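You operate a simulated robot arm through the tools that you are given. There is no shell and no other tool.

Carry out the task below with a simulated robot arm. There is one attempt and no reset: what you move stays moved.

Task
Stop the rollers, dial to 0, power off, then park both plugs in the socket block.

Only the result counts: the job must be done as asked and must still hold three seconds after the hand-in. Knocking over, shifting, dropping, spilling or breaking anything else fails it.

Robot
A 6-joint arm with a two-finger gripper, fixed in place. Base frame: the origin is at the foot of the arm, x ahead of it, y to its left, z up. Units: m, rad, N and s.
Its first joint turns from -2.897 to 2.897 rad. Payload 2.45 kg.
The tool frame sits at the grasp point between the pads (the TCP): z along the fingers, y along the line on which they close. The tips reach 0.02 m beyond it. The gripper opens to 0.14 m. The gripper's body begins 0.168 m behind the TCP.
Orientation is told as [roll, pitch, yaw] about the base's x, y, z axes, in that order, counted from this pose: with the fingers straight down and closing along the base's y, the tool's x points along the base's -x, its y along +y and its z along -z.

Tools
- The arm moves only by the tool step_arm. Its argument "increments" is a list of rows, each a list of 7 numbers: the shift along the tool's x, y, z in units of 100 mm (1.0 is 100 mm), then the turn, a rotation vector about the tool's x, y, z in units of 180 degrees (1.0 is 180 degrees), then the opening in per cent of the stroke, from 0 (shut) to 100 (fully open). In form: [[x, y, z, ax, ay, az, hand], ...]. A call has 1 to 20 rows; each row is the pose to reach, as a shift and turn from the pose commanded when the call began, along the tool's axes at that moment. A call with a number of a shift or a turn outside -1 to 1 is refused whole. A row lasts 0.2 s, in which the tool goes at most 0.05 m and 0.15 rad; a call with a longer step from one row to the next is refused whole, and so is a gripper value outside its range. A pose out of reach is approached as far as the arm can. The call stops where the force on the tool passes 40 N (or 10 N more than at its start, if that is more) or the arm is blocked; 0.2 s more then pass. Each finger travels about 0.045 m/s and halts on what it meets, pressing with about 27 N; the grip force reading is that of the motor and also rises with nothing between the fingers. The clock runs only during rows and for 0.2 s after the last one: add rows that repeat a pose to give the fingers time. The reply holds the time, the measured pose of the TCP, the force on the tool along the base axes, the opening and the grip force, in the units named above and with some noise, with the torque about the TCP (base axes, N m) and any sound that the robot's microphone picked up, and new pictures: "pictures" is both (left out), scene, wrist or none.
- Cameras (640 x 400 px; columns grow to the right, rows downward): "scene" is fixed at [0.0565, -0.6501, 1.484]; the picture's right is [0.72, -0.70, 0.00], its down [-0.25, -0.25, -0.94] and it looks along [0.65, 0.67, -0.35] (base axes); focal length 312 px, centre (320, 200). "wrist" rides on the gripper at [0.078, 0.011, -0.209] in the tool frame; the picture's right is [-0.14, 0.99, 0.00], its down [-0.92, -0.13, -0.37] and it looks along [-0.36, -0.05, 0.93] (tool axes); focal length 280 px, centre (320, 200). There is no depth. A picture from a camera that has moved, and an enlarged one, comes with that camera's place and axes in the base frame and with its lens. The place of the scene camera against the robot may be out by one fixed shift of up to 0.025 m in any direction.
- inspect(camera, box): a new picture of the part [left, top, right, bottom] of that camera's present view, enlarged. It takes no simulated time.
- sign_off(): hands the job in; it is judged then, once.

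Nothing tells you positions but the pictures and the camera data. Unless the task says otherwise, let go and move clear before handing in.

The tools are called after "Emit:" by a JSON object that holds its "fn" and its "kwargs". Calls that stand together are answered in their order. step_arm: Moves the arm, as the interface text tells. Its arguments: {"type":"object","properties":{"increments":{"type":"array","items":{"type":"array","items":{"type":"number"}}},"pictures":{"type":"string","enum":["both","scene","wrist","none"]}},"required":["increments"]} The other tools are called the same way: inspect (camera, box) takes an enlarged picture of a part of a camera's view; sign_off () hands the job in.

At the start:

```text
clock: 0.0
tool_pos: [0.5584, 0.3137, 1.1778]
tcp_rot: [-0.001, 0.0, 0.003]
ft_force: [0.7, -0.4, 0.3]
wrist_torque: [0.0, -0.03, -0.03]
opening: 0.1401
grasp_force: 0.0
```

scene: 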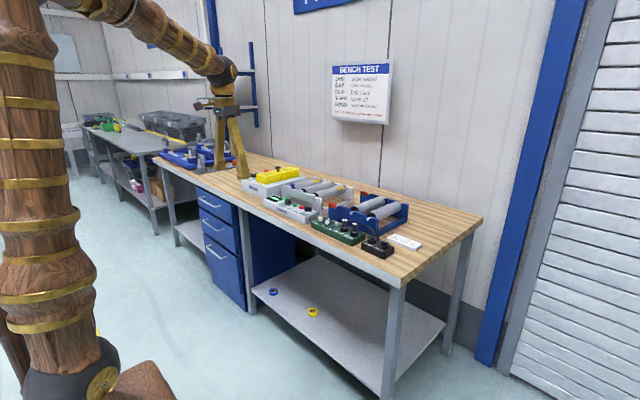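
wrist: 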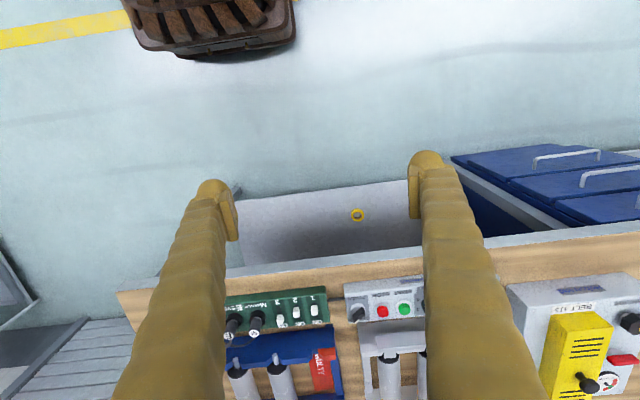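

I see a workbench with several devices: two roller units with control boxes, a yellow-lidded box, and a dark block near the end. I'll take enlarged pictures first to understand the devices.

Emit:
{"fn": "inspect", "kwargs": {"camera": "scene", "box": [230, 150, 440, 280]}}

Emit:
{"fn": "inspect", "kwargs": {"camera": "scene", "box": [320, 50, 400, 130]}}

Emit:
{"fn": "inspect", "kwargs": {"camera": "wrist", "box": [200, 260, 440, 400]}}

Emit:
{"fn": "inspect", "kwargs": {"camera": "wrist", "box": [480, 260, 640, 400]}}

```text
3.05 times, centred on (335, 215) of scene
camera zoom: at [0.0565, -0.6501, 1.484], right [0.72, -0.7, 0.0], down [-0.25, -0.25, -0.94], along [0.65, 0.67, -0.35], focal length 952 px, centre (274, 154)
```

zoom: 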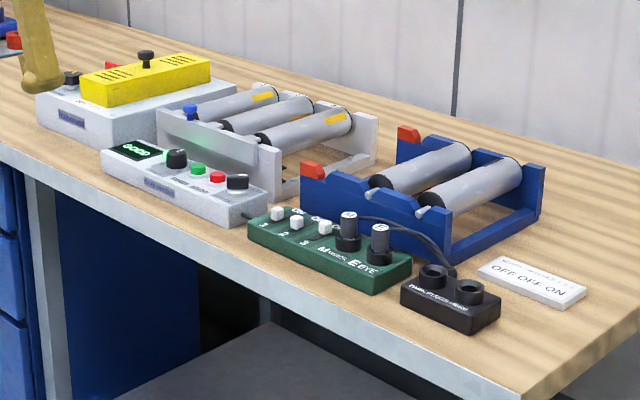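

```text
5.00 times, centred on (360, 90) of scene
camera zoom: at [0.0565, -0.6501, 1.484], right [0.72, -0.7, 0.0], down [-0.25, -0.25, -0.94], along [0.65, 0.67, -0.35], focal length 1563 px, centre (120, 750)
```

zoom: 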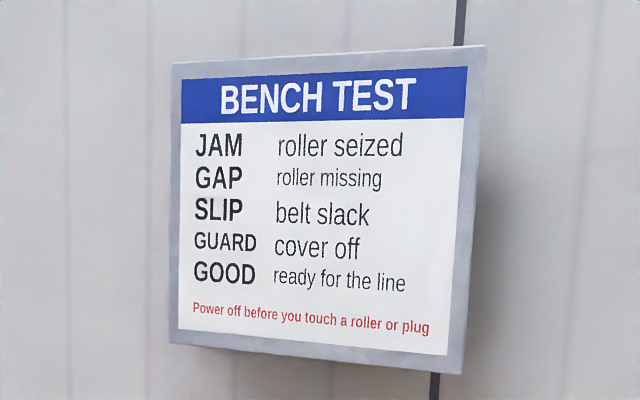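

```text
2.67 times, centred on (320, 330) of wrist
camera zoom: at [0.48, 0.3245, 1.3863], right [0.14, 0.99, 0.0], down [0.92, -0.13, 0.37], along [0.36, -0.05, -0.93], focal length 748 px, centre (320, -147)
```

zoom: 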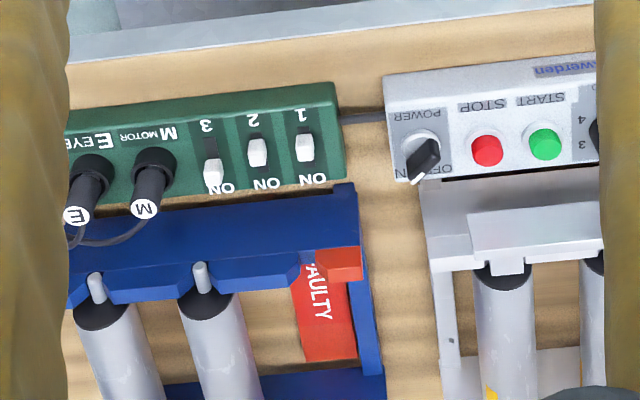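

```text
2.86 times, centred on (560, 330) of wrist
camera zoom: at [0.48, 0.3245, 1.3863], right [0.14, 0.99, 0.0], down [0.92, -0.13, 0.37], along [0.36, -0.05, -0.93], focal length 801 px, centre (-366, -171)
```

zoom: 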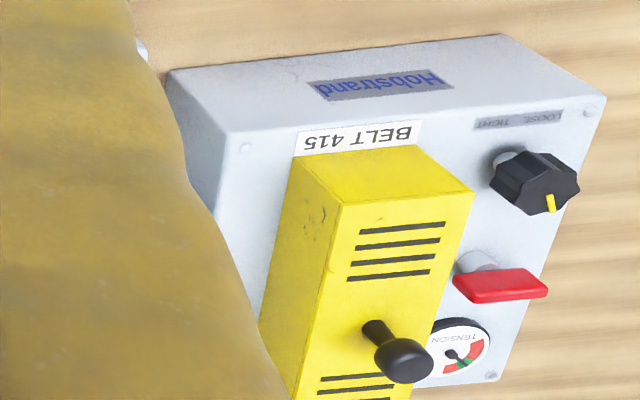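

The grey controller (display, dial, START, STOP, POWER) stands by the grey roller unit. The M and E plugs are in the green board, and the dark two-hole block to the right is the parking socket. I'll move ahead about 0.1 m for a second view to triangulate from.

Emit:
{"fn": "step_arm", "kwargs": {"increments": [[-0.4, 0, 0, 0, 0, 0, 100], [-0.8, 0, 0, 0, 0, 0, 100], [-1.0, 0, 0, 0, 0, 0, 100], [-1.0, 0, 0, 0, 0, 0, 100]], "pictures": "both"}}

```text
clock: 1.0
tool_pos: [0.6586, 0.314, 1.1777]
tcp_rot: [-0.001, -0.001, 0.002]
ft_force: [0.1, -1.0, -0.1]
wrist_torque: [0.0, 0.02, 0.02]
opening: 0.14
grasp_force: 0.1
camera wrist: at [0.5802, 0.3254, 1.387], right [0.14, 0.99, 0.0], down [0.92, -0.13, 0.37], along [0.36, -0.05, -0.93], focal length 280 px, centre (320, 200)
```

scene: 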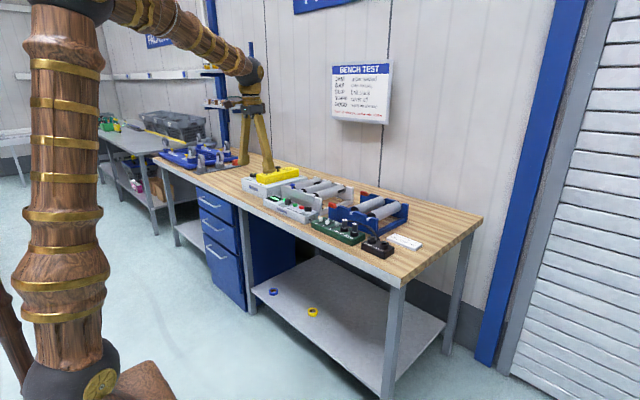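
wrist: 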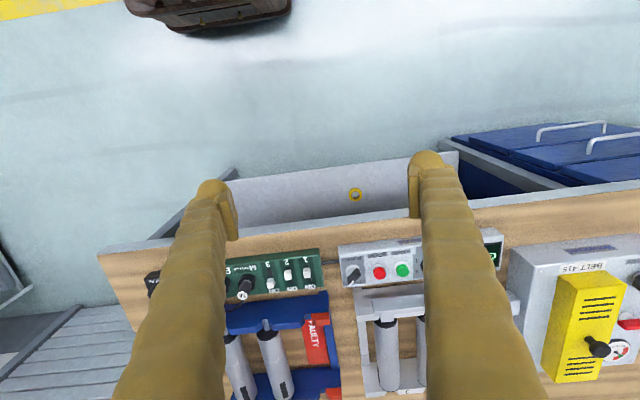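

The first estimates put the controller around x≈0.9 m. I'll go on another 0.1 m ahead and take zoomed pictures to fix positions more exactly.

Emit:
{"fn": "step_arm", "kwargs": {"increments": [[-0.4, 0, 0, 0, 0, 0, 100], [-0.8, 0, 0, 0, 0, 0, 100], [-1.0, 0, 0, 0, 0, 0, 100], [-1.0, 0, 0, 0, 0, 0, 100]], "pictures": "wrist"}}

Emit:
{"fn": "inspect", "kwargs": {"camera": "wrist", "box": [320, 170, 520, 295]}}

Emit:
{"fn": "inspect", "kwargs": {"camera": "wrist", "box": [120, 190, 360, 340]}}

```text
clock: 2.0
tool_pos: [0.759, 0.3144, 1.1766]
tcp_rot: [-0.002, 0.002, 0.002]
ft_force: [-0.1, -0.1, 0.5]
wrist_torque: [-0.05, 0.0, -0.02]
opening: 0.1397
grasp_force: 0.1
camera wrist: at [0.6809, 0.3252, 1.3857], right [0.14, 0.99, 0.0], down [0.92, -0.13, 0.37], along [0.37, -0.05, -0.93], focal length 280 px, centre (320, 200)
```

wrist: 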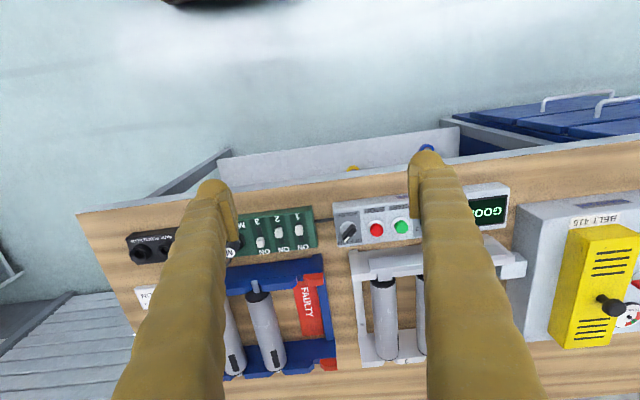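

```text
3.20 times, centred on (420, 232) of wrist
camera zoom: at [0.6809, 0.3252, 1.3857], right [0.14, 0.99, 0.0], down [0.92, -0.13, 0.37], along [0.37, -0.05, -0.93], focal length 897 px, centre (0, 96)
```

zoom: 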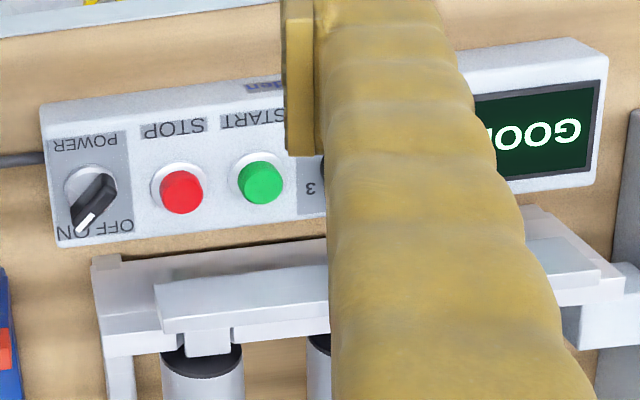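

```text
2.67 times, centred on (240, 265) of wrist
camera zoom: at [0.6809, 0.3252, 1.3857], right [0.14, 0.99, 0.0], down [0.92, -0.13, 0.37], along [0.37, -0.05, -0.93], focal length 748 px, centre (533, 27)
```

zoom: 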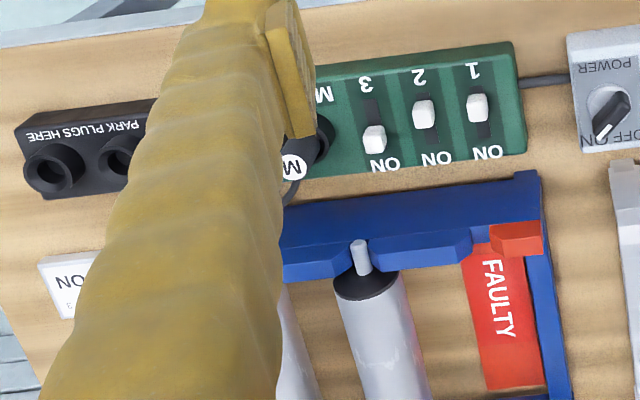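

STOP comes out near (0.925, 0.394, 0.935), and the display reads GOOD. A finger hides the dial, so I'll move 0.1 m to the left to see it.

Emit:
{"fn": "step_arm", "kwargs": {"increments": [[0, 0.4, 0, 0, 0, 0, 100], [0, 0.8, 0, 0, 0, 0, 100], [0, 1.0, 0, 0, 0, 0, 100], [0, 1.0, 0, 0, 0, 0, 100]], "pictures": "wrist"}}

Emit:
{"fn": "inspect", "kwargs": {"camera": "wrist", "box": [230, 160, 430, 285]}}

Emit:
{"fn": "inspect", "kwargs": {"camera": "scene", "box": [255, 185, 345, 241]}}

```text
clock: 3.0
tool_pos: [0.7582, 0.4136, 1.1772]
tcp_rot: [-0.002, -0.001, 0.003]
ft_force: [-0.8, -0.2, 0.0]
wrist_torque: [-0.02, 0.0, 0.0]
opening: 0.14
grasp_force: 0.1
camera wrist: at [0.6799, 0.4248, 1.386], right [0.14, 0.99, 0.0], down [0.92, -0.13, 0.37], along [0.36, -0.05, -0.93], focal length 280 px, centre (320, 200)
```

wrist: 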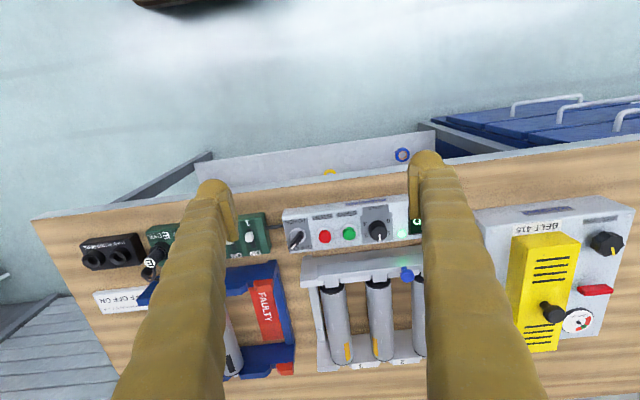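

```text
3.20 times, centred on (330, 222) of wrist
camera zoom: at [0.6799, 0.4248, 1.386], right [0.14, 0.99, 0.0], down [0.92, -0.13, 0.37], along [0.36, -0.05, -0.93], focal length 897 px, centre (288, 128)
```

zoom: 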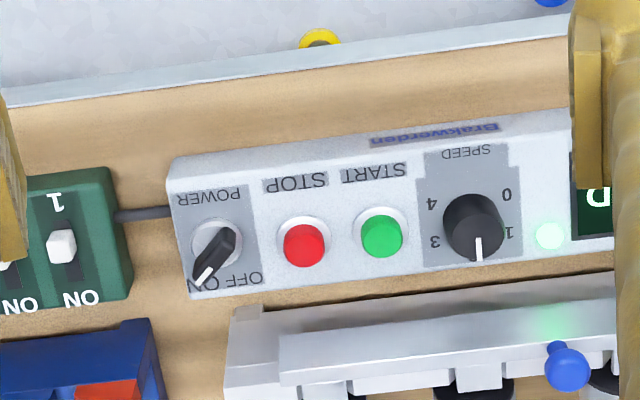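

```text
7.11 times, centred on (300, 213) of scene
camera zoom: at [0.0565, -0.6501, 1.484], right [0.72, -0.7, 0.0], down [-0.25, -0.25, -0.94], along [0.65, 0.67, -0.35], focal length 2222 px, centre (462, 108)
```

zoom: 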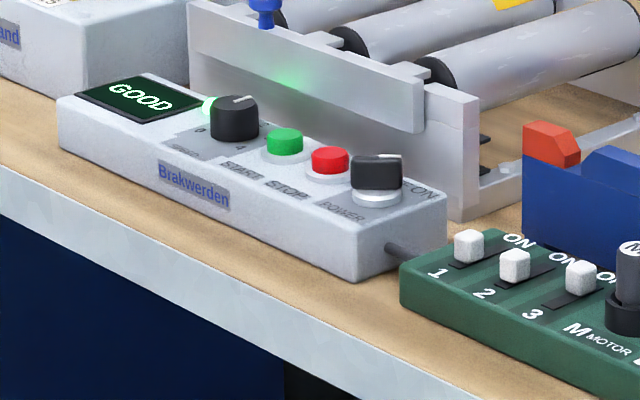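

The dial has 0, 1, 2, 3, 4 around it at about 60° spacing, and its pointer is at 2. I'll shut the fingers to make a poker and move towards a point above STOP at about (0.927, 0.397).

Emit:
{"fn": "step_arm", "kwargs": {"increments": [[-0.3, -0.05, 0.1, 0, 0, 0, 60], [-0.6, -0.1, 0.2, 0, 0, 0, 30], [-0.9, -0.17, 0.3, 0, 0, 0, 0], [-1.0, -0.17, 0.4, 0, 0, 0, 0], [-1.0, -0.17, 0.4, 0, 0, 0, 0], [-1.0, -0.17, 0.4, 0, 0, 0, 0], [-1.0, -0.17, 0.4, 0, 0, 0, 0], [-1.0, -0.17, 0.4, 0, 0, 0, 0]], "pictures": "wrist"}}

Emit:
{"fn": "inspect", "kwargs": {"camera": "wrist", "box": [220, 100, 460, 250]}}

```text
clock: 4.8
tool_pos: [0.8585, 0.3958, 1.1372]
tcp_rot: [0.0, 0.0, 0.002]
ft_force: [-0.6, -0.5, 0.0]
wrist_torque: [-0.01, 0.0, 0.04]
opening: 0.0
grasp_force: 14.4
camera wrist: at [0.7806, 0.4068, 1.3457], right [0.14, 0.99, 0.0], down [0.92, -0.13, 0.37], along [0.36, -0.05, -0.93], focal length 280 px, centre (320, 200)
```

wrist: 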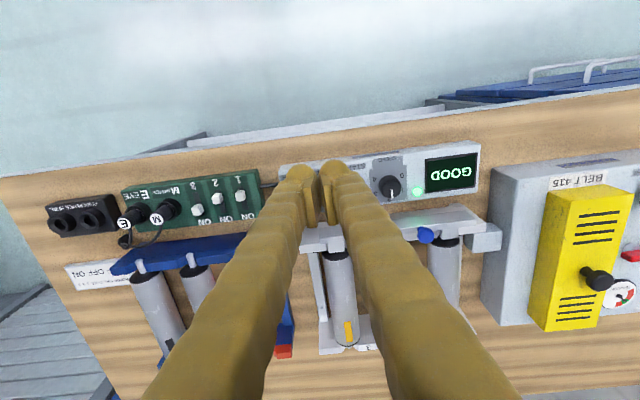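

```text
2.67 times, centred on (340, 175) of wrist
camera zoom: at [0.7806, 0.4068, 1.3457], right [0.14, 0.99, 0.0], down [0.92, -0.13, 0.37], along [0.36, -0.05, -0.93], focal length 748 px, centre (267, 267)
```

zoom: 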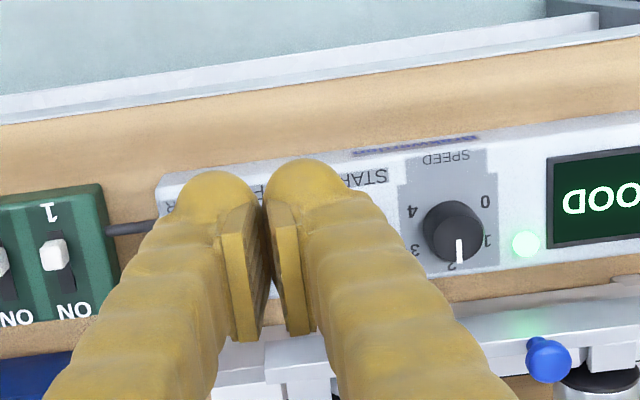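

Triangulating again puts STOP's top near (0.945, 0.397, 0.905), which is close to the reach limit. I'll move above it and check whether the arm gets there with the tool vertical.

Emit:
{"fn": "step_arm", "kwargs": {"increments": [[-0.3, 0, 0.2, 0, 0, 0, 0], [-0.6, 0, 0.4, 0, 0, 0, 0], [-0.87, 0, 0.6, 0, 0, 0, 0], [-0.87, 0, 0.7, 0, 0, 0, 0], [-0.87, 0, 0.7, 0, 0, 0, 0]], "pictures": "both"}}

Emit:
{"fn": "inspect", "kwargs": {"camera": "scene", "box": [235, 150, 395, 250]}}

Emit:
{"fn": "inspect", "kwargs": {"camera": "wrist", "box": [220, 100, 460, 250]}}

```text
clock: 6.0
tool_pos: [0.9456, 0.3967, 1.0672]
tcp_rot: [0.0, 0.0, 0.002]
ft_force: [0.4, 0.8, 0.2]
wrist_torque: [-0.02, 0.0, 0.0]
opening: 0.0001
grasp_force: 27.1
camera wrist: at [0.8666, 0.4086, 1.2766], right [0.14, 0.99, 0.0], down [0.92, -0.13, 0.37], along [0.37, -0.05, -0.93], focal length 280 px, centre (320, 200)
```

scene: 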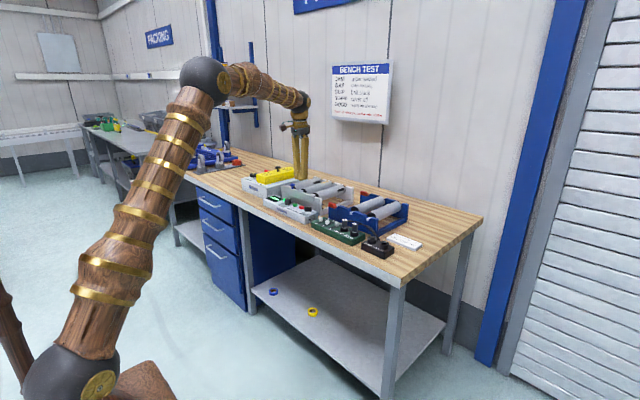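
wrist: 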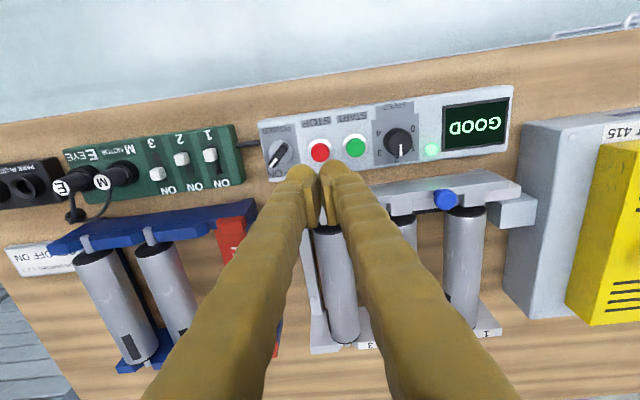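

```text
4.00 times, centred on (315, 200) of scene
camera zoom: at [0.0565, -0.6501, 1.484], right [0.72, -0.7, 0.0], down [-0.25, -0.25, -0.94], along [0.65, 0.67, -0.35], focal length 1250 px, centre (340, 200)
```

zoom: 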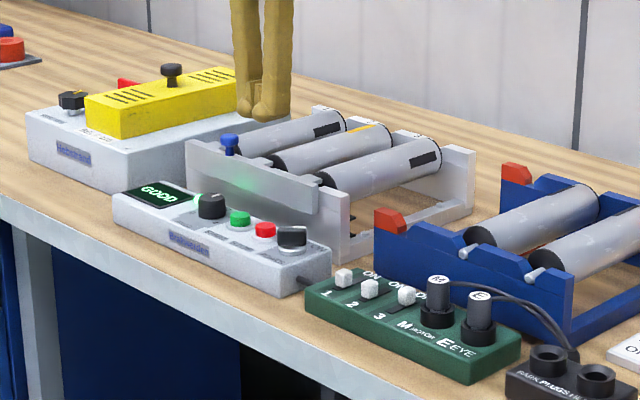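

```text
2.67 times, centred on (340, 175) of wrist
camera zoom: at [0.8666, 0.4086, 1.2766], right [0.14, 0.99, 0.0], down [0.92, -0.13, 0.37], along [0.37, -0.05, -0.93], focal length 748 px, centre (267, 267)
```

zoom: 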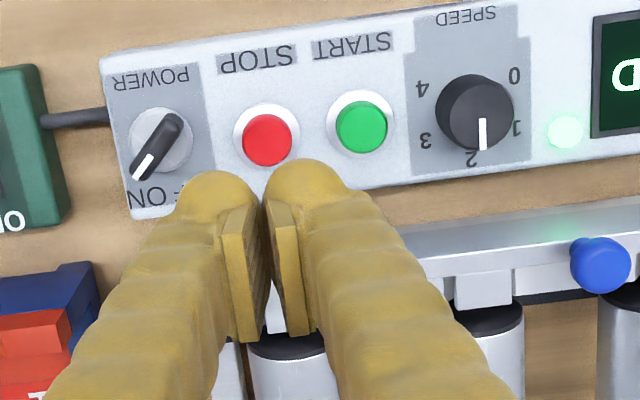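

The arm reached (0.9456, 0.3967) vertically, and STOP sits right under the fingertips. I'll go down in two stages and press it.

Emit:
{"fn": "step_arm", "kwargs": {"increments": [[0.03, 0.01, 0.4, 0, 0, 0, 0], [0.03, 0.01, 0.8, 0, 0, 0, 0], [0.03, 0.01, 1.0, 0, 0, 0, 0], [0.03, 0.01, 1.0, 0, 0, 0, 0]], "pictures": "both"}}

Emit:
{"fn": "inspect", "kwargs": {"camera": "scene", "box": [255, 165, 345, 221]}}

Emit:
{"fn": "inspect", "kwargs": {"camera": "wrist", "box": [220, 100, 460, 250]}}

```text
clock: 7.0
tool_pos: [0.9405, 0.3977, 0.9663]
tcp_rot: [0.0, 0.0, 0.002]
ft_force: [-0.3, 0.0, 0.0]
wrist_torque: [-0.04, 0.01, 0.0]
opening: 0.0
grasp_force: 26.8
camera wrist: at [0.8629, 0.4091, 1.1752], right [0.14, 0.99, 0.0], down [0.92, -0.13, 0.37], along [0.36, -0.05, -0.93], focal length 280 px, centre (320, 200)
```

scene: 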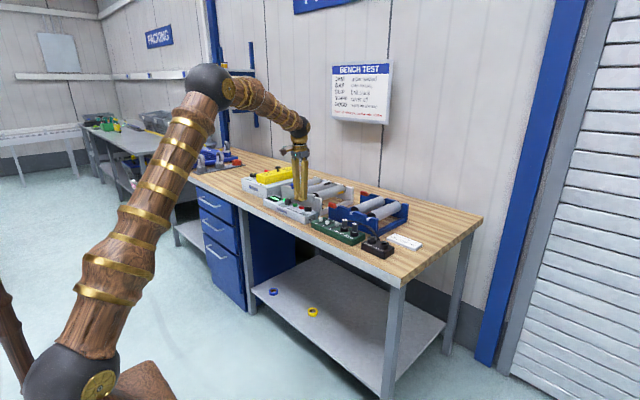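
wrist: 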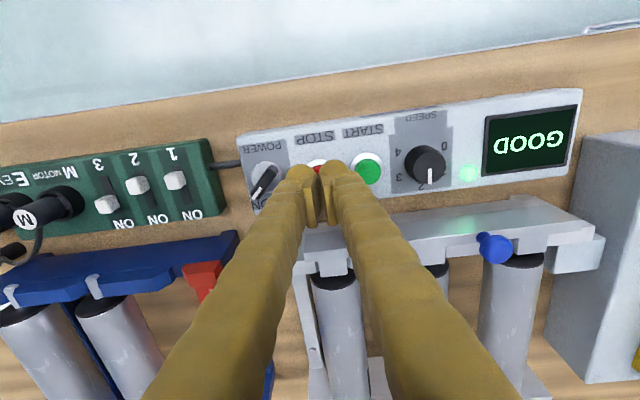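

```text
7.11 times, centred on (300, 193) of scene
camera zoom: at [0.0565, -0.6501, 1.484], right [0.72, -0.7, 0.0], down [-0.25, -0.25, -0.94], along [0.65, 0.67, -0.35], focal length 2222 px, centre (462, 250)
```

zoom: 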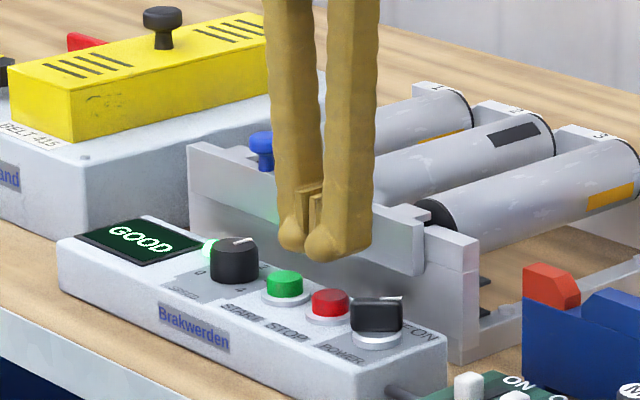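

```text
2.67 times, centred on (340, 175) of wrist
camera zoom: at [0.8629, 0.4091, 1.1752], right [0.14, 0.99, 0.0], down [0.92, -0.13, 0.37], along [0.36, -0.05, -0.93], focal length 748 px, centre (267, 267)
```

zoom: 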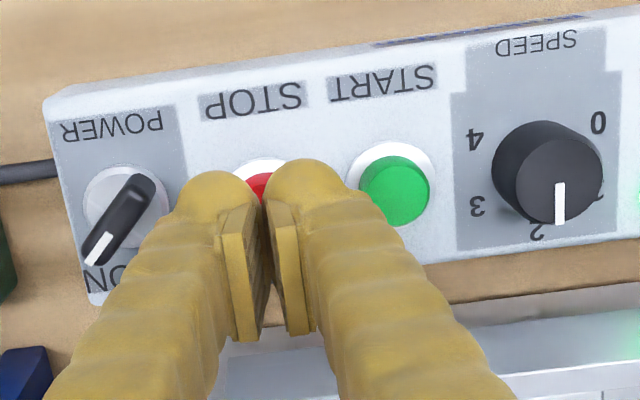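

The fingertips are centred over STOP with START well clear. I'll press down slowly and watch the force.

Emit:
{"fn": "step_arm", "kwargs": {"increments": [[0, 0, 0.15, 0, 0, 0, 0], [0, 0, 0.3, 0, 0, 0, 0], [0, 0, 0.35, 0, 0, 0, 0], [0, 0, 0.38, 0, 0, 0, 0], [0, 0, 0.41, 0, 0, 0, 0]], "pictures": "wrist"}}

Emit:
{"fn": "inspect", "kwargs": {"camera": "scene", "box": [255, 165, 345, 221]}}

```text
clock: 8.2
tool_pos: [0.942, 0.3985, 0.9288]
tcp_rot: [0.001, -0.003, 0.002]
ft_force: [-1.7, -2.7, 30.4]
wrist_torque: [-0.05, 0.02, -0.08]
opening: 0.0058
grasp_force: 29.0
heard: click
camera wrist: at [0.8635, 0.4089, 1.1381], right [0.14, 0.99, 0.0], down [0.92, -0.13, 0.37], along [0.37, -0.05, -0.93], focal length 280 px, centre (320, 200)
```

wrist: 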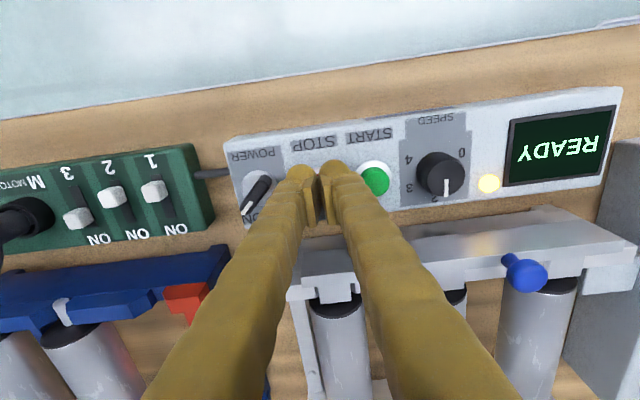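

```text
7.11 times, centred on (300, 193) of scene
camera zoom: at [0.0565, -0.6501, 1.484], right [0.72, -0.7, 0.0], down [-0.25, -0.25, -0.94], along [0.65, 0.67, -0.35], focal length 2222 px, centre (462, 250)
```

zoom: 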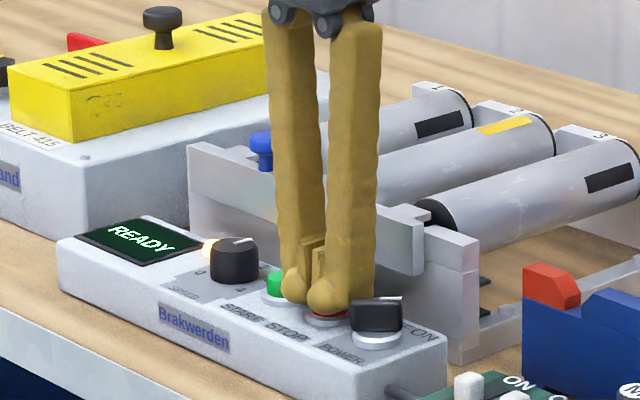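

There was a click, the display went to READY and the rollers have stopped. Next is the dial at about (0.945, 0.501), so I'll lift, part-open the fingers and move above it.

Emit:
{"fn": "step_arm", "kwargs": {"increments": [[0, 0, -0.4, 0, 0, 0, 0], [0, 0, -0.8, 0, 0, 0, 0], [0, 0.4, -0.9, 0, 0, 0, 20], [0, 0.8, -0.9, 0, 0, 0, 40], [0, 1.0, -0.9, 0, 0, 0, 45], [0, 1.0, -0.9, 0, 0, 0, 45], [0, 1.0, -0.9, 0, 0, 0, 45]], "pictures": "both"}}

Emit:
{"fn": "inspect", "kwargs": {"camera": "wrist", "box": [220, 100, 460, 250]}}

Emit:
{"fn": "inspect", "kwargs": {"camera": "scene", "box": [255, 165, 345, 221]}}

```text
clock: 9.8
tool_pos: [0.9418, 0.4992, 1.0164]
tcp_rot: [-0.001, 0.0, 0.003]
ft_force: [-0.5, -0.8, 0.1]
wrist_torque: [-0.01, -0.02, -0.02]
opening: 0.0631
grasp_force: 0.2
camera wrist: at [0.8641, 0.5103, 1.2257], right [0.14, 0.99, 0.0], down [0.92, -0.13, 0.37], along [0.36, -0.05, -0.93], focal length 280 px, centre (320, 200)
```

scene: 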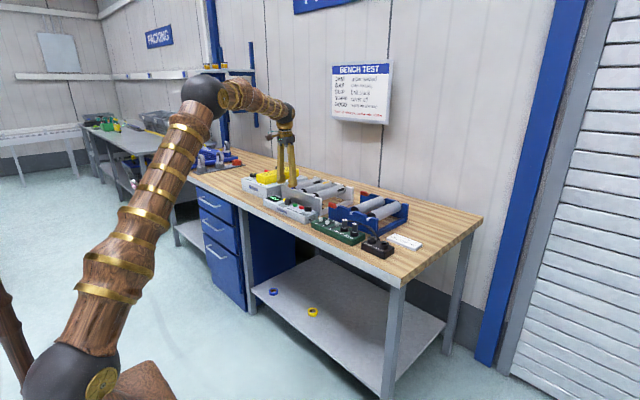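
wrist: 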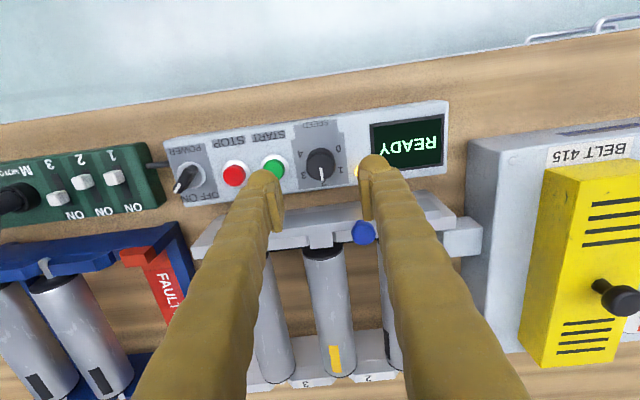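

```text
2.67 times, centred on (340, 175) of wrist
camera zoom: at [0.8641, 0.5103, 1.2257], right [0.14, 0.99, 0.0], down [0.92, -0.13, 0.37], along [0.36, -0.05, -0.93], focal length 748 px, centre (267, 267)
```

zoom: 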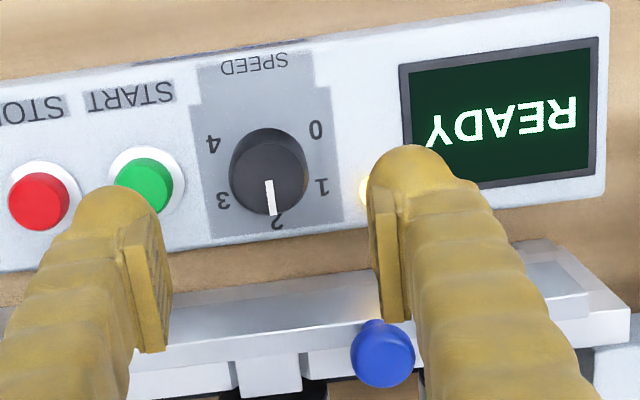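

```text
7.11 times, centred on (300, 193) of scene
camera zoom: at [0.0565, -0.6501, 1.484], right [0.72, -0.7, 0.0], down [-0.25, -0.25, -0.94], along [0.65, 0.67, -0.35], focal length 2222 px, centre (462, 250)
```

zoom: 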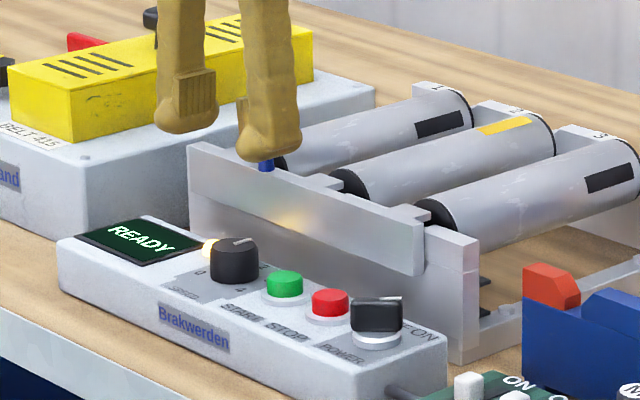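

The dial is centred between the fingers and reachable. I'll narrow the opening to about 40 mm, shift 2.5 mm ahead and come down close above the knob to check the alignment.

Emit:
{"fn": "step_arm", "kwargs": {"increments": [[-0.025, 0, 0.2, 0, 0, 0, 30], [-0.025, 0, 0.4, 0, 0, 0, 30], [-0.025, 0, 0.6, 0, 0, 0, 30], [-0.025, 0, 0.6, 0, 0, 0, 30]], "pictures": "both"}}

Emit:
{"fn": "inspect", "kwargs": {"camera": "wrist", "box": [220, 100, 460, 250]}}

Emit:
{"fn": "inspect", "kwargs": {"camera": "scene", "box": [255, 165, 345, 221]}}

```text
clock: 10.8
tool_pos: [0.9464, 0.4985, 0.956]
tcp_rot: [0.001, -0.002, 0.002]
ft_force: [0.2, -0.7, 0.3]
wrist_torque: [0.0, -0.03, 0.02]
opening: 0.0418
grasp_force: 0.1
camera wrist: at [0.8671, 0.5097, 1.1645], right [0.14, 0.99, 0.0], down [0.92, -0.13, 0.37], along [0.36, -0.05, -0.93], focal length 280 px, centre (320, 200)
```

scene: 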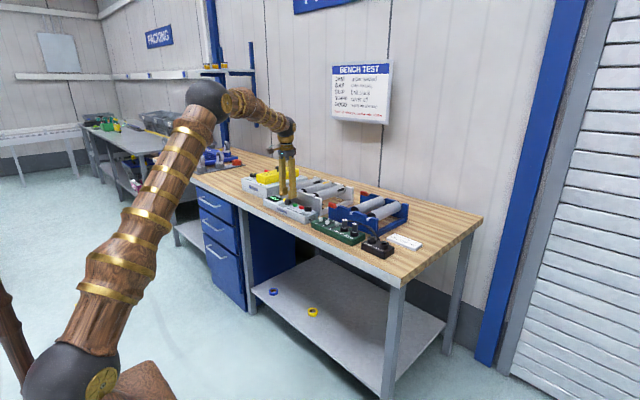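
wrist: 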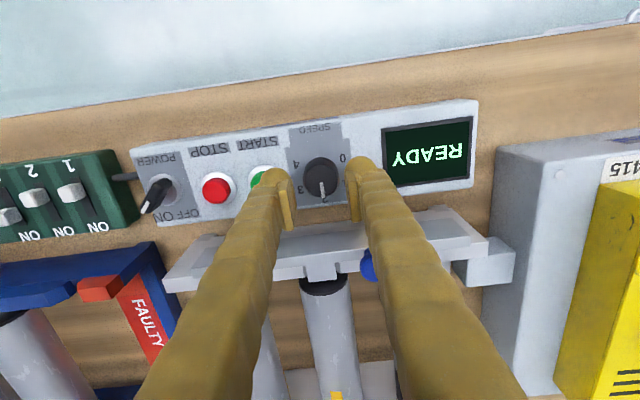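

```text
2.67 times, centred on (340, 175) of wrist
camera zoom: at [0.8671, 0.5097, 1.1645], right [0.14, 0.99, 0.0], down [0.92, -0.13, 0.37], along [0.36, -0.05, -0.93], focal length 748 px, centre (267, 267)
```

zoom: 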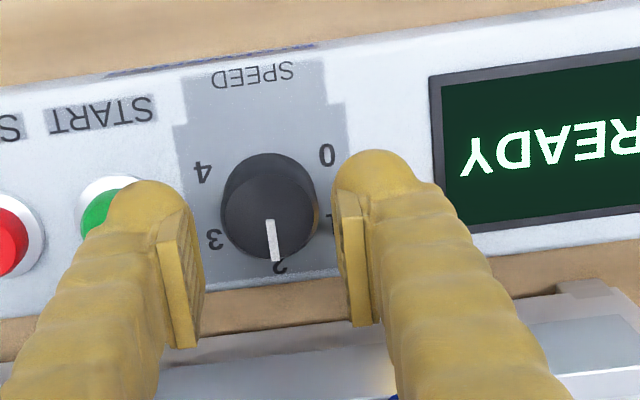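

```text
7.11 times, centred on (300, 193) of scene
camera zoom: at [0.0565, -0.6501, 1.484], right [0.72, -0.7, 0.0], down [-0.25, -0.25, -0.94], along [0.65, 0.67, -0.35], focal length 2222 px, centre (462, 250)
```

zoom: 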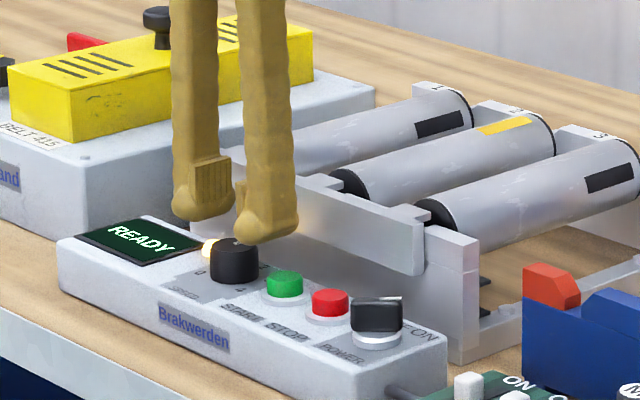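

The knob is centred under the fingers. I'll come down 30 mm so the fingers straddle its upper part, then grip.

Emit:
{"fn": "step_arm", "kwargs": {"increments": [[0, 0, 0.15, 0, 0, 0, 30], [0, 0, 0.3, 0, 0, 0, 30], [0, 0, 0.3, 0, 0, 0, 30], [0, 0, 0.3, 0, 0, 0, 10], [0, 0, 0.3, 0, 0, 0, 10], [0, 0, 0.3, 0, 0, 0, 10]], "pictures": "wrist"}}

Emit:
{"fn": "inspect", "kwargs": {"camera": "wrist", "box": [220, 100, 460, 250]}}

Emit:
{"fn": "inspect", "kwargs": {"camera": "scene", "box": [255, 165, 345, 221]}}

```text
clock: 12.2
tool_pos: [0.9441, 0.5005, 0.9258]
tcp_rot: [0.0, 0.001, 0.001]
ft_force: [2.2, 20.4, -2.8]
wrist_torque: [0.27, -0.07, 0.01]
opening: 0.0301
grasp_force: 45.3
camera wrist: at [0.8665, 0.5105, 1.1354], right [0.14, 0.99, 0.0], down [0.92, -0.13, 0.37], along [0.37, -0.05, -0.93], focal length 280 px, centre (320, 200)
```

wrist: 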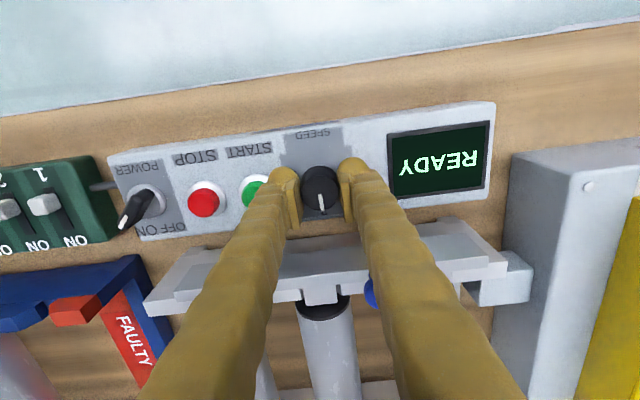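

```text
2.67 times, centred on (340, 175) of wrist
camera zoom: at [0.8665, 0.5105, 1.1354], right [0.14, 0.99, 0.0], down [0.92, -0.13, 0.37], along [0.37, -0.05, -0.93], focal length 748 px, centre (267, 267)
```

zoom: 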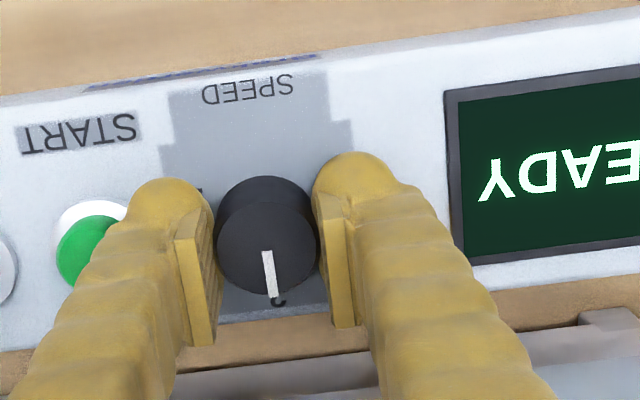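

```text
7.11 times, centred on (300, 193) of scene
camera zoom: at [0.0565, -0.6501, 1.484], right [0.72, -0.7, 0.0], down [-0.25, -0.25, -0.94], along [0.65, 0.67, -0.35], focal length 2222 px, centre (462, 250)
```

zoom: 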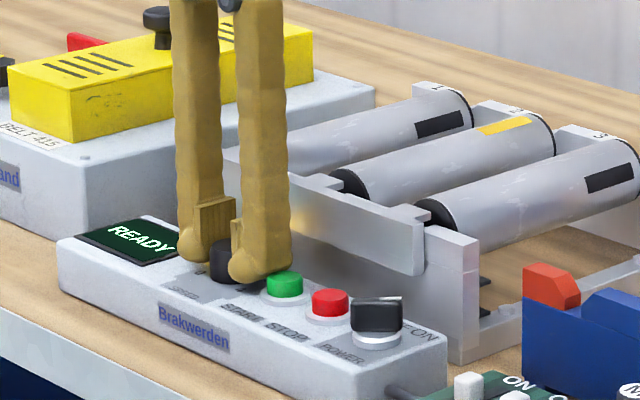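

The knob is gripped at a 30 mm opening, but a 20 N side force says the dial's centre lies slightly further to +y. I'll shift about 2 mm that way to relieve it.

Emit:
{"fn": "step_arm", "kwargs": {"increments": [[0, 0.02, 0, 0, 0, 0, 10], [0, 0.025, 0, 0, 0, 0, 10]], "pictures": "none"}}

```text
clock: 12.8
tool_pos: [0.9453, 0.501, 0.9267]
tcp_rot: [0.0, 0.0, 0.0]
ft_force: [4.0, 1.7, 3.8]
wrist_torque: [0.06, 0.26, 0.0]
opening: 0.0302
grasp_force: 45.3
```

The side force is gone, so the grip is centred at y≈0.501. I'll now turn the knob 60° anticlockwise seen from above, towards 1.

Emit:
{"fn": "step_arm", "kwargs": {"increments": [[0, 0, 0, 0, 0, -0.0417, 10], [0, 0, 0, 0, 0, -0.0833, 10], [0, 0, 0, 0, 0, -0.125, 10], [0, 0, 0, 0, 0, -0.1667, 10], [0, 0, 0, 0, 0, -0.2083, 10], [0, 0, 0, 0, 0, -0.25, 10], [0, 0, 0, 0, 0, -0.2917, 10], [0, 0, 0, 0, 0, -0.3333, 10], [0, 0, 0, 0, 0, -0.3333, 10]], "pictures": "both"}}

Emit:
{"fn": "inspect", "kwargs": {"camera": "wrist", "box": [220, 100, 460, 250]}}

Emit:
{"fn": "inspect", "kwargs": {"camera": "scene", "box": [255, 165, 345, 221]}}

```text
clock: 14.8
tool_pos: [0.9438, 0.5024, 0.9271]
tcp_rot: [0.0, -0.001, 1.048]
ft_force: [3.7, -0.4, 9.7]
wrist_torque: [0.09, -0.03, 0.0]
opening: 0.03
grasp_force: 45.5
camera wrist: at [0.8959, 0.4382, 1.1353], right [-0.79, 0.61, 0.0], down [0.57, 0.73, 0.37], along [0.23, 0.29, -0.93], focal length 280 px, centre (320, 200)
```

scene: 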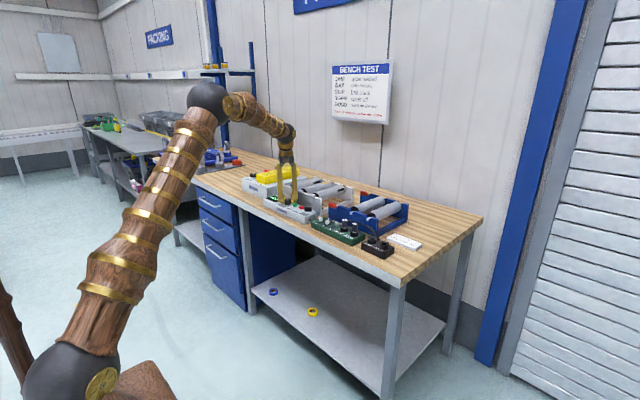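
wrist: 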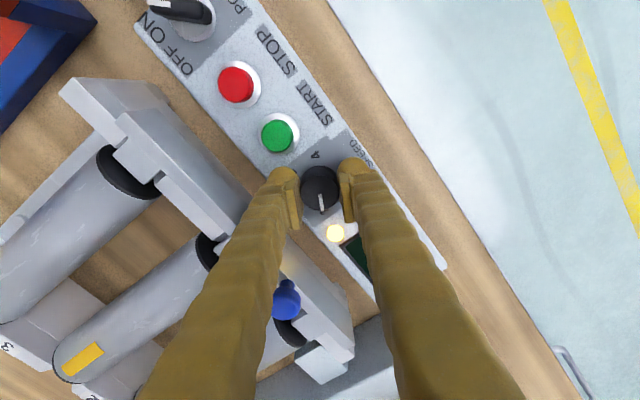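

```text
2.67 times, centred on (340, 175) of wrist
camera zoom: at [0.8959, 0.4382, 1.1353], right [-0.79, 0.61, 0.0], down [0.57, 0.73, 0.37], along [0.23, 0.29, -0.93], focal length 748 px, centre (267, 267)
```

zoom: 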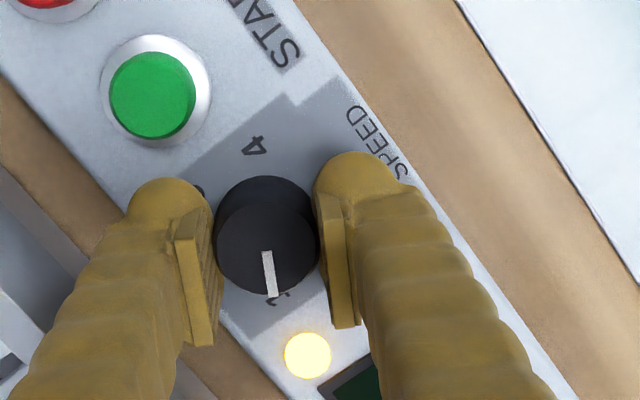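

```text
7.11 times, centred on (300, 193) of scene
camera zoom: at [0.0565, -0.6501, 1.484], right [0.72, -0.7, 0.0], down [-0.25, -0.25, -0.94], along [0.65, 0.67, -0.35], focal length 2222 px, centre (462, 250)
```

zoom: 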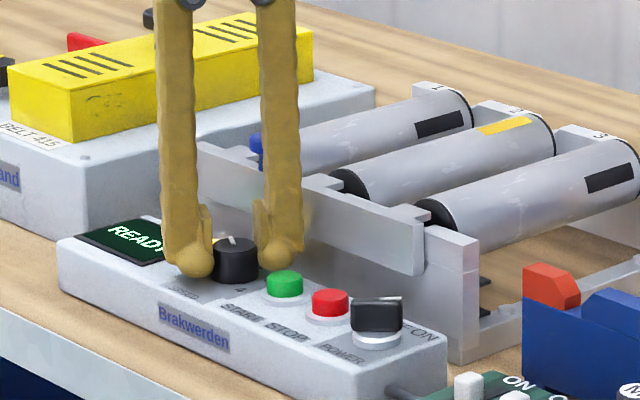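

The knob turned with the gripper, and the digits work out at 60° apart, with 0 at +120° from the starting position. The fingers are clear all round, so I'll turn the other 60° without regripping.

Emit:
{"fn": "step_arm", "kwargs": {"increments": [[0, 0, 0, 0, 0, -0.0417, 10], [0, 0, 0, 0, 0, -0.0833, 10], [0, 0, 0, 0, 0, -0.125, 10], [0, 0, 0, 0, 0, -0.1667, 10]], "pictures": "scene"}}

```text
clock: 15.8
tool_pos: [0.9446, 0.5017, 0.9278]
tcp_rot: [0.001, 0.0, 1.575]
ft_force: [-7.5, -10.2, 8.7]
wrist_torque: [-0.04, 0.09, 0.0]
opening: 0.0302
grasp_force: 45.1
```

scene: 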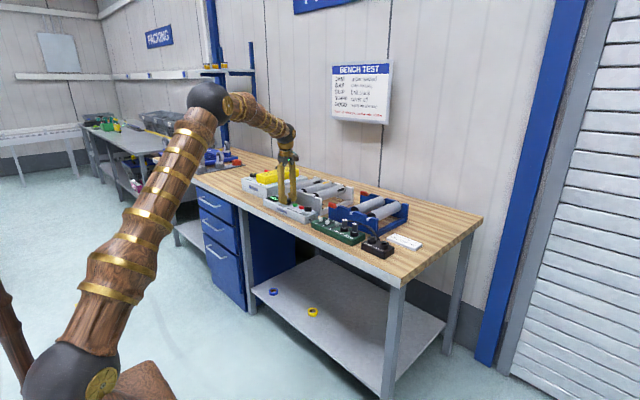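

It's at 90° now and turning smoothly with small forces. I'll turn the last 30°.

Emit:
{"fn": "step_arm", "kwargs": {"increments": [[0, 0, 0, 0, 0, -0.0417, 10], [0, 0, 0, 0, 0, -0.0833, 10], [0, 0, 0, 0, 0, -0.125, 10], [0, 0, 0, 0, 0, -0.1667, 10], [0, 0, 0, 0, 0, -0.1667, 10]], "pictures": "both"}}

Emit:
{"fn": "inspect", "kwargs": {"camera": "wrist", "box": [220, 100, 460, 250]}}

Emit:
{"fn": "inspect", "kwargs": {"camera": "scene", "box": [255, 165, 345, 221]}}

```text
clock: 17.0
tool_pos: [0.9433, 0.5004, 0.9259]
tcp_rot: [0.001, -0.002, 2.096]
ft_force: [-31.5, -12.4, 2.5]
wrist_torque: [0.01, 0.52, -0.35]
opening: 0.0302
grasp_force: 45.1
camera wrist: at [0.9741, 0.4278, 1.1354], right [-0.93, -0.38, 0.0], down [-0.35, 0.86, 0.37], along [-0.14, 0.34, -0.93], focal length 280 px, centre (320, 200)
```

scene: 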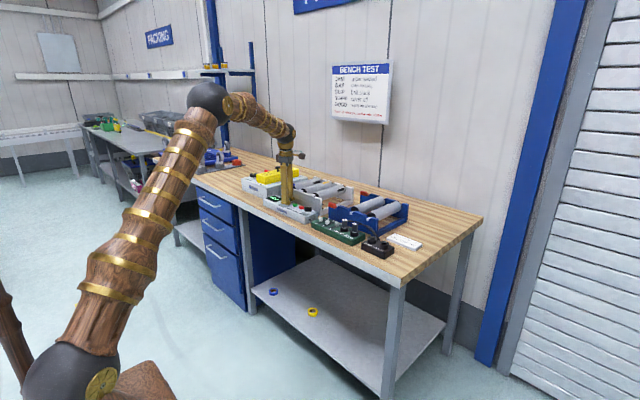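
wrist: 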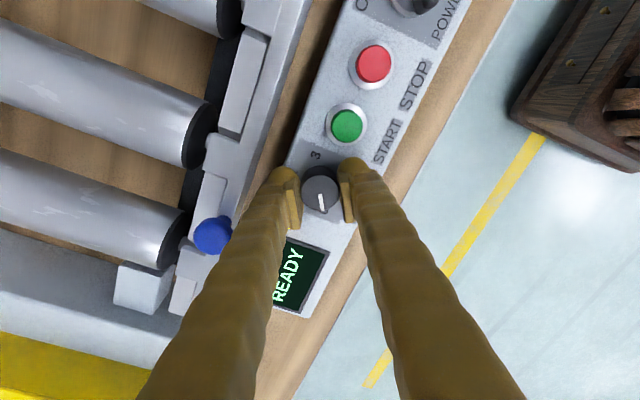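

```text
2.67 times, centred on (340, 175) of wrist
camera zoom: at [0.9741, 0.4278, 1.1354], right [-0.93, -0.38, 0.0], down [-0.35, 0.86, 0.37], along [-0.14, 0.34, -0.93], focal length 748 px, centre (267, 267)
```

zoom: 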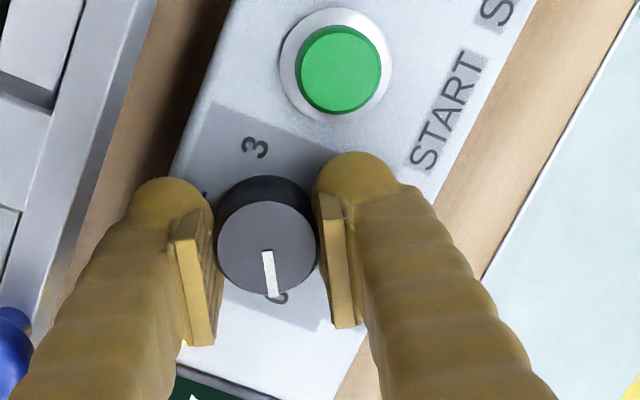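

```text
7.11 times, centred on (300, 193) of scene
camera zoom: at [0.0565, -0.6501, 1.484], right [0.72, -0.7, 0.0], down [-0.25, -0.25, -0.94], along [0.65, 0.67, -0.35], focal length 2222 px, centre (462, 250)
```

zoom: 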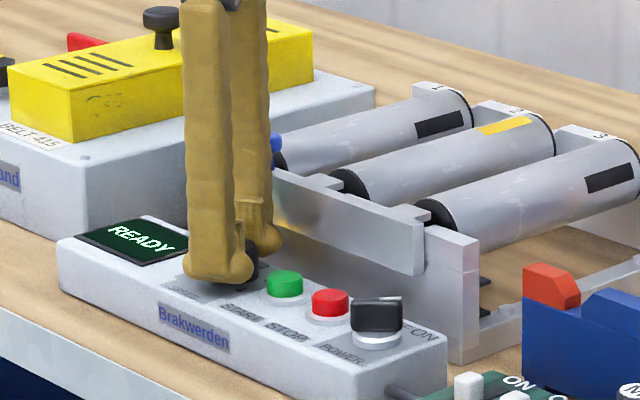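

The pointer is now at 0. I'll open slightly to release the knob, lift straight up and look.

Emit:
{"fn": "step_arm", "kwargs": {"increments": [[0, 0, 0, 0, 0, 0, 28], [0, 0, 0, 0, 0, 0, 28], [0, 0, -0.1, 0, 0, 0, 28], [0, 0, -0.4, 0, 0, 0, 28], [0, 0, -0.8, 0, 0, 0, 28], [0, 0, -0.8, 0, 0, 0, 28]], "pictures": "wrist"}}

Emit:
{"fn": "inspect", "kwargs": {"camera": "wrist", "box": [220, 100, 460, 250]}}

Emit:
{"fn": "inspect", "kwargs": {"camera": "scene", "box": [255, 165, 345, 221]}}

```text
clock: 18.4
tool_pos: [0.9427, 0.5024, 1.0069]
tcp_rot: [-0.001, 0.0, 2.098]
ft_force: [0.4, -0.7, -0.6]
wrist_torque: [0.0, 0.0, 0.0]
opening: 0.0393
grasp_force: 0.0
camera wrist: at [0.9736, 0.4285, 1.2159], right [-0.93, -0.38, 0.0], down [-0.35, 0.86, 0.37], along [-0.14, 0.34, -0.93], focal length 280 px, centre (320, 200)
```

wrist: 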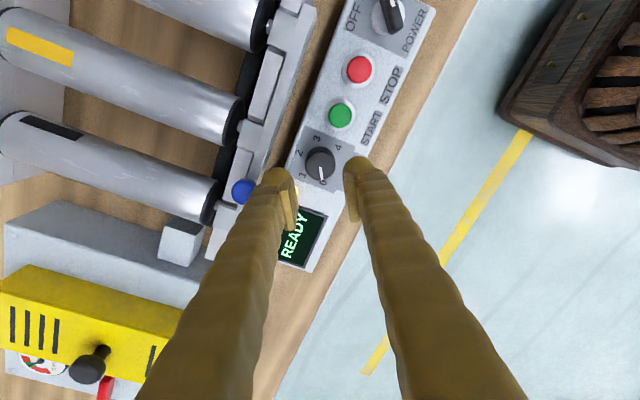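

```text
2.67 times, centred on (340, 175) of wrist
camera zoom: at [0.9736, 0.4285, 1.2159], right [-0.93, -0.38, 0.0], down [-0.35, 0.86, 0.37], along [-0.14, 0.34, -0.93], focal length 748 px, centre (267, 267)
```

zoom: 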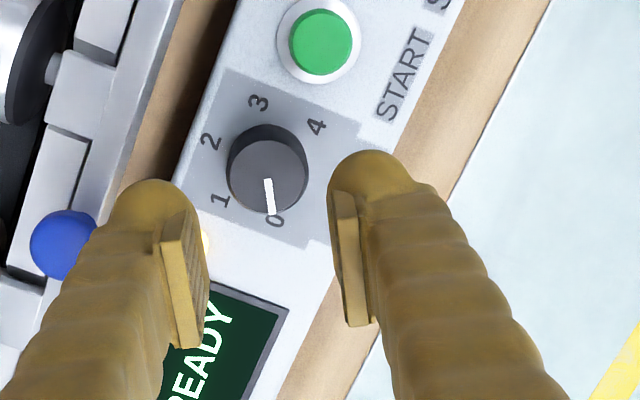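

```text
7.11 times, centred on (300, 193) of scene
camera zoom: at [0.0565, -0.6501, 1.484], right [0.72, -0.7, 0.0], down [-0.25, -0.25, -0.94], along [0.65, 0.67, -0.35], focal length 2222 px, centre (462, 250)
```

zoom: 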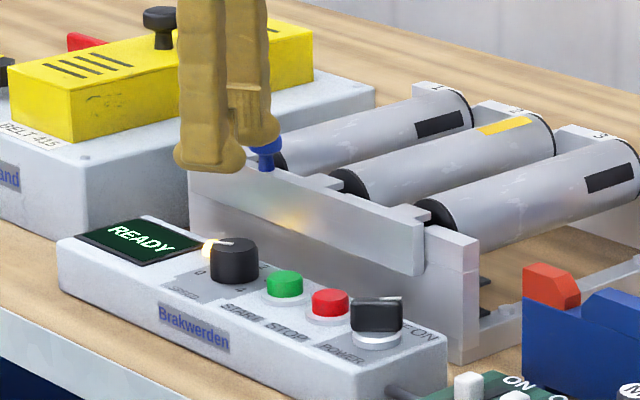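

The pointer clearly sits at 0 and the display still reads READY. Next is the POWER switch at about y≈0.345: I'll lift a little, turn back to yaw 0 and move over there.

Emit:
{"fn": "step_arm", "kwargs": {"increments": [[0, 0, -0.3, 0, 0, 0, 28], [0, 0, -0.5, 0, 0, 0.0445, 30], [0.1, 0.06, -0.5, 0, 0, 0.089, 35], [0.2, 0.12, -0.5, 0, 0, 0.1336, 40], [0.3, 0.18, -0.5, 0, 0, 0.178, 45], [0.4, 0.24, -0.5, 0, 0, 0.2226, 50], [0.5, 0.3, -0.5, 0, 0, 0.267, 50], [0.6, 0.36, -0.5, 0, 0, 0.3116, 50], [0.7, 0.42, -0.5, 0, 0, 0.356, 50], [0.8, 0.48, -0.5, 0, 0, 0.4007, 50], [0.864, 0.503, -0.5, 0, 0, 0.445, 50], [0.864, 0.503, -0.5, 0, 0, 0.49, 50], [0.864, 0.503, -0.5, 0, 0, 0.534, 50], [0.864, 0.503, -0.5, 0, 0, 0.579, 50], [0.864, 0.503, -0.5, 0, 0, 0.623, 50], [0.864, 0.503, -0.5, 0, 0, 0.6678, 50], [0.864, 0.503, -0.5, 0, 0, 0.6678, 50]], "pictures": "none"}}

```text
clock: 22.0
tool_pos: [0.9453, 0.4007, 1.0559]
tcp_rot: [0.0, 0.0, -0.006]
ft_force: [-0.3, 0.8, 0.5]
wrist_torque: [0.0, -0.01, 0.0]
opening: 0.0701
grasp_force: 0.0
```

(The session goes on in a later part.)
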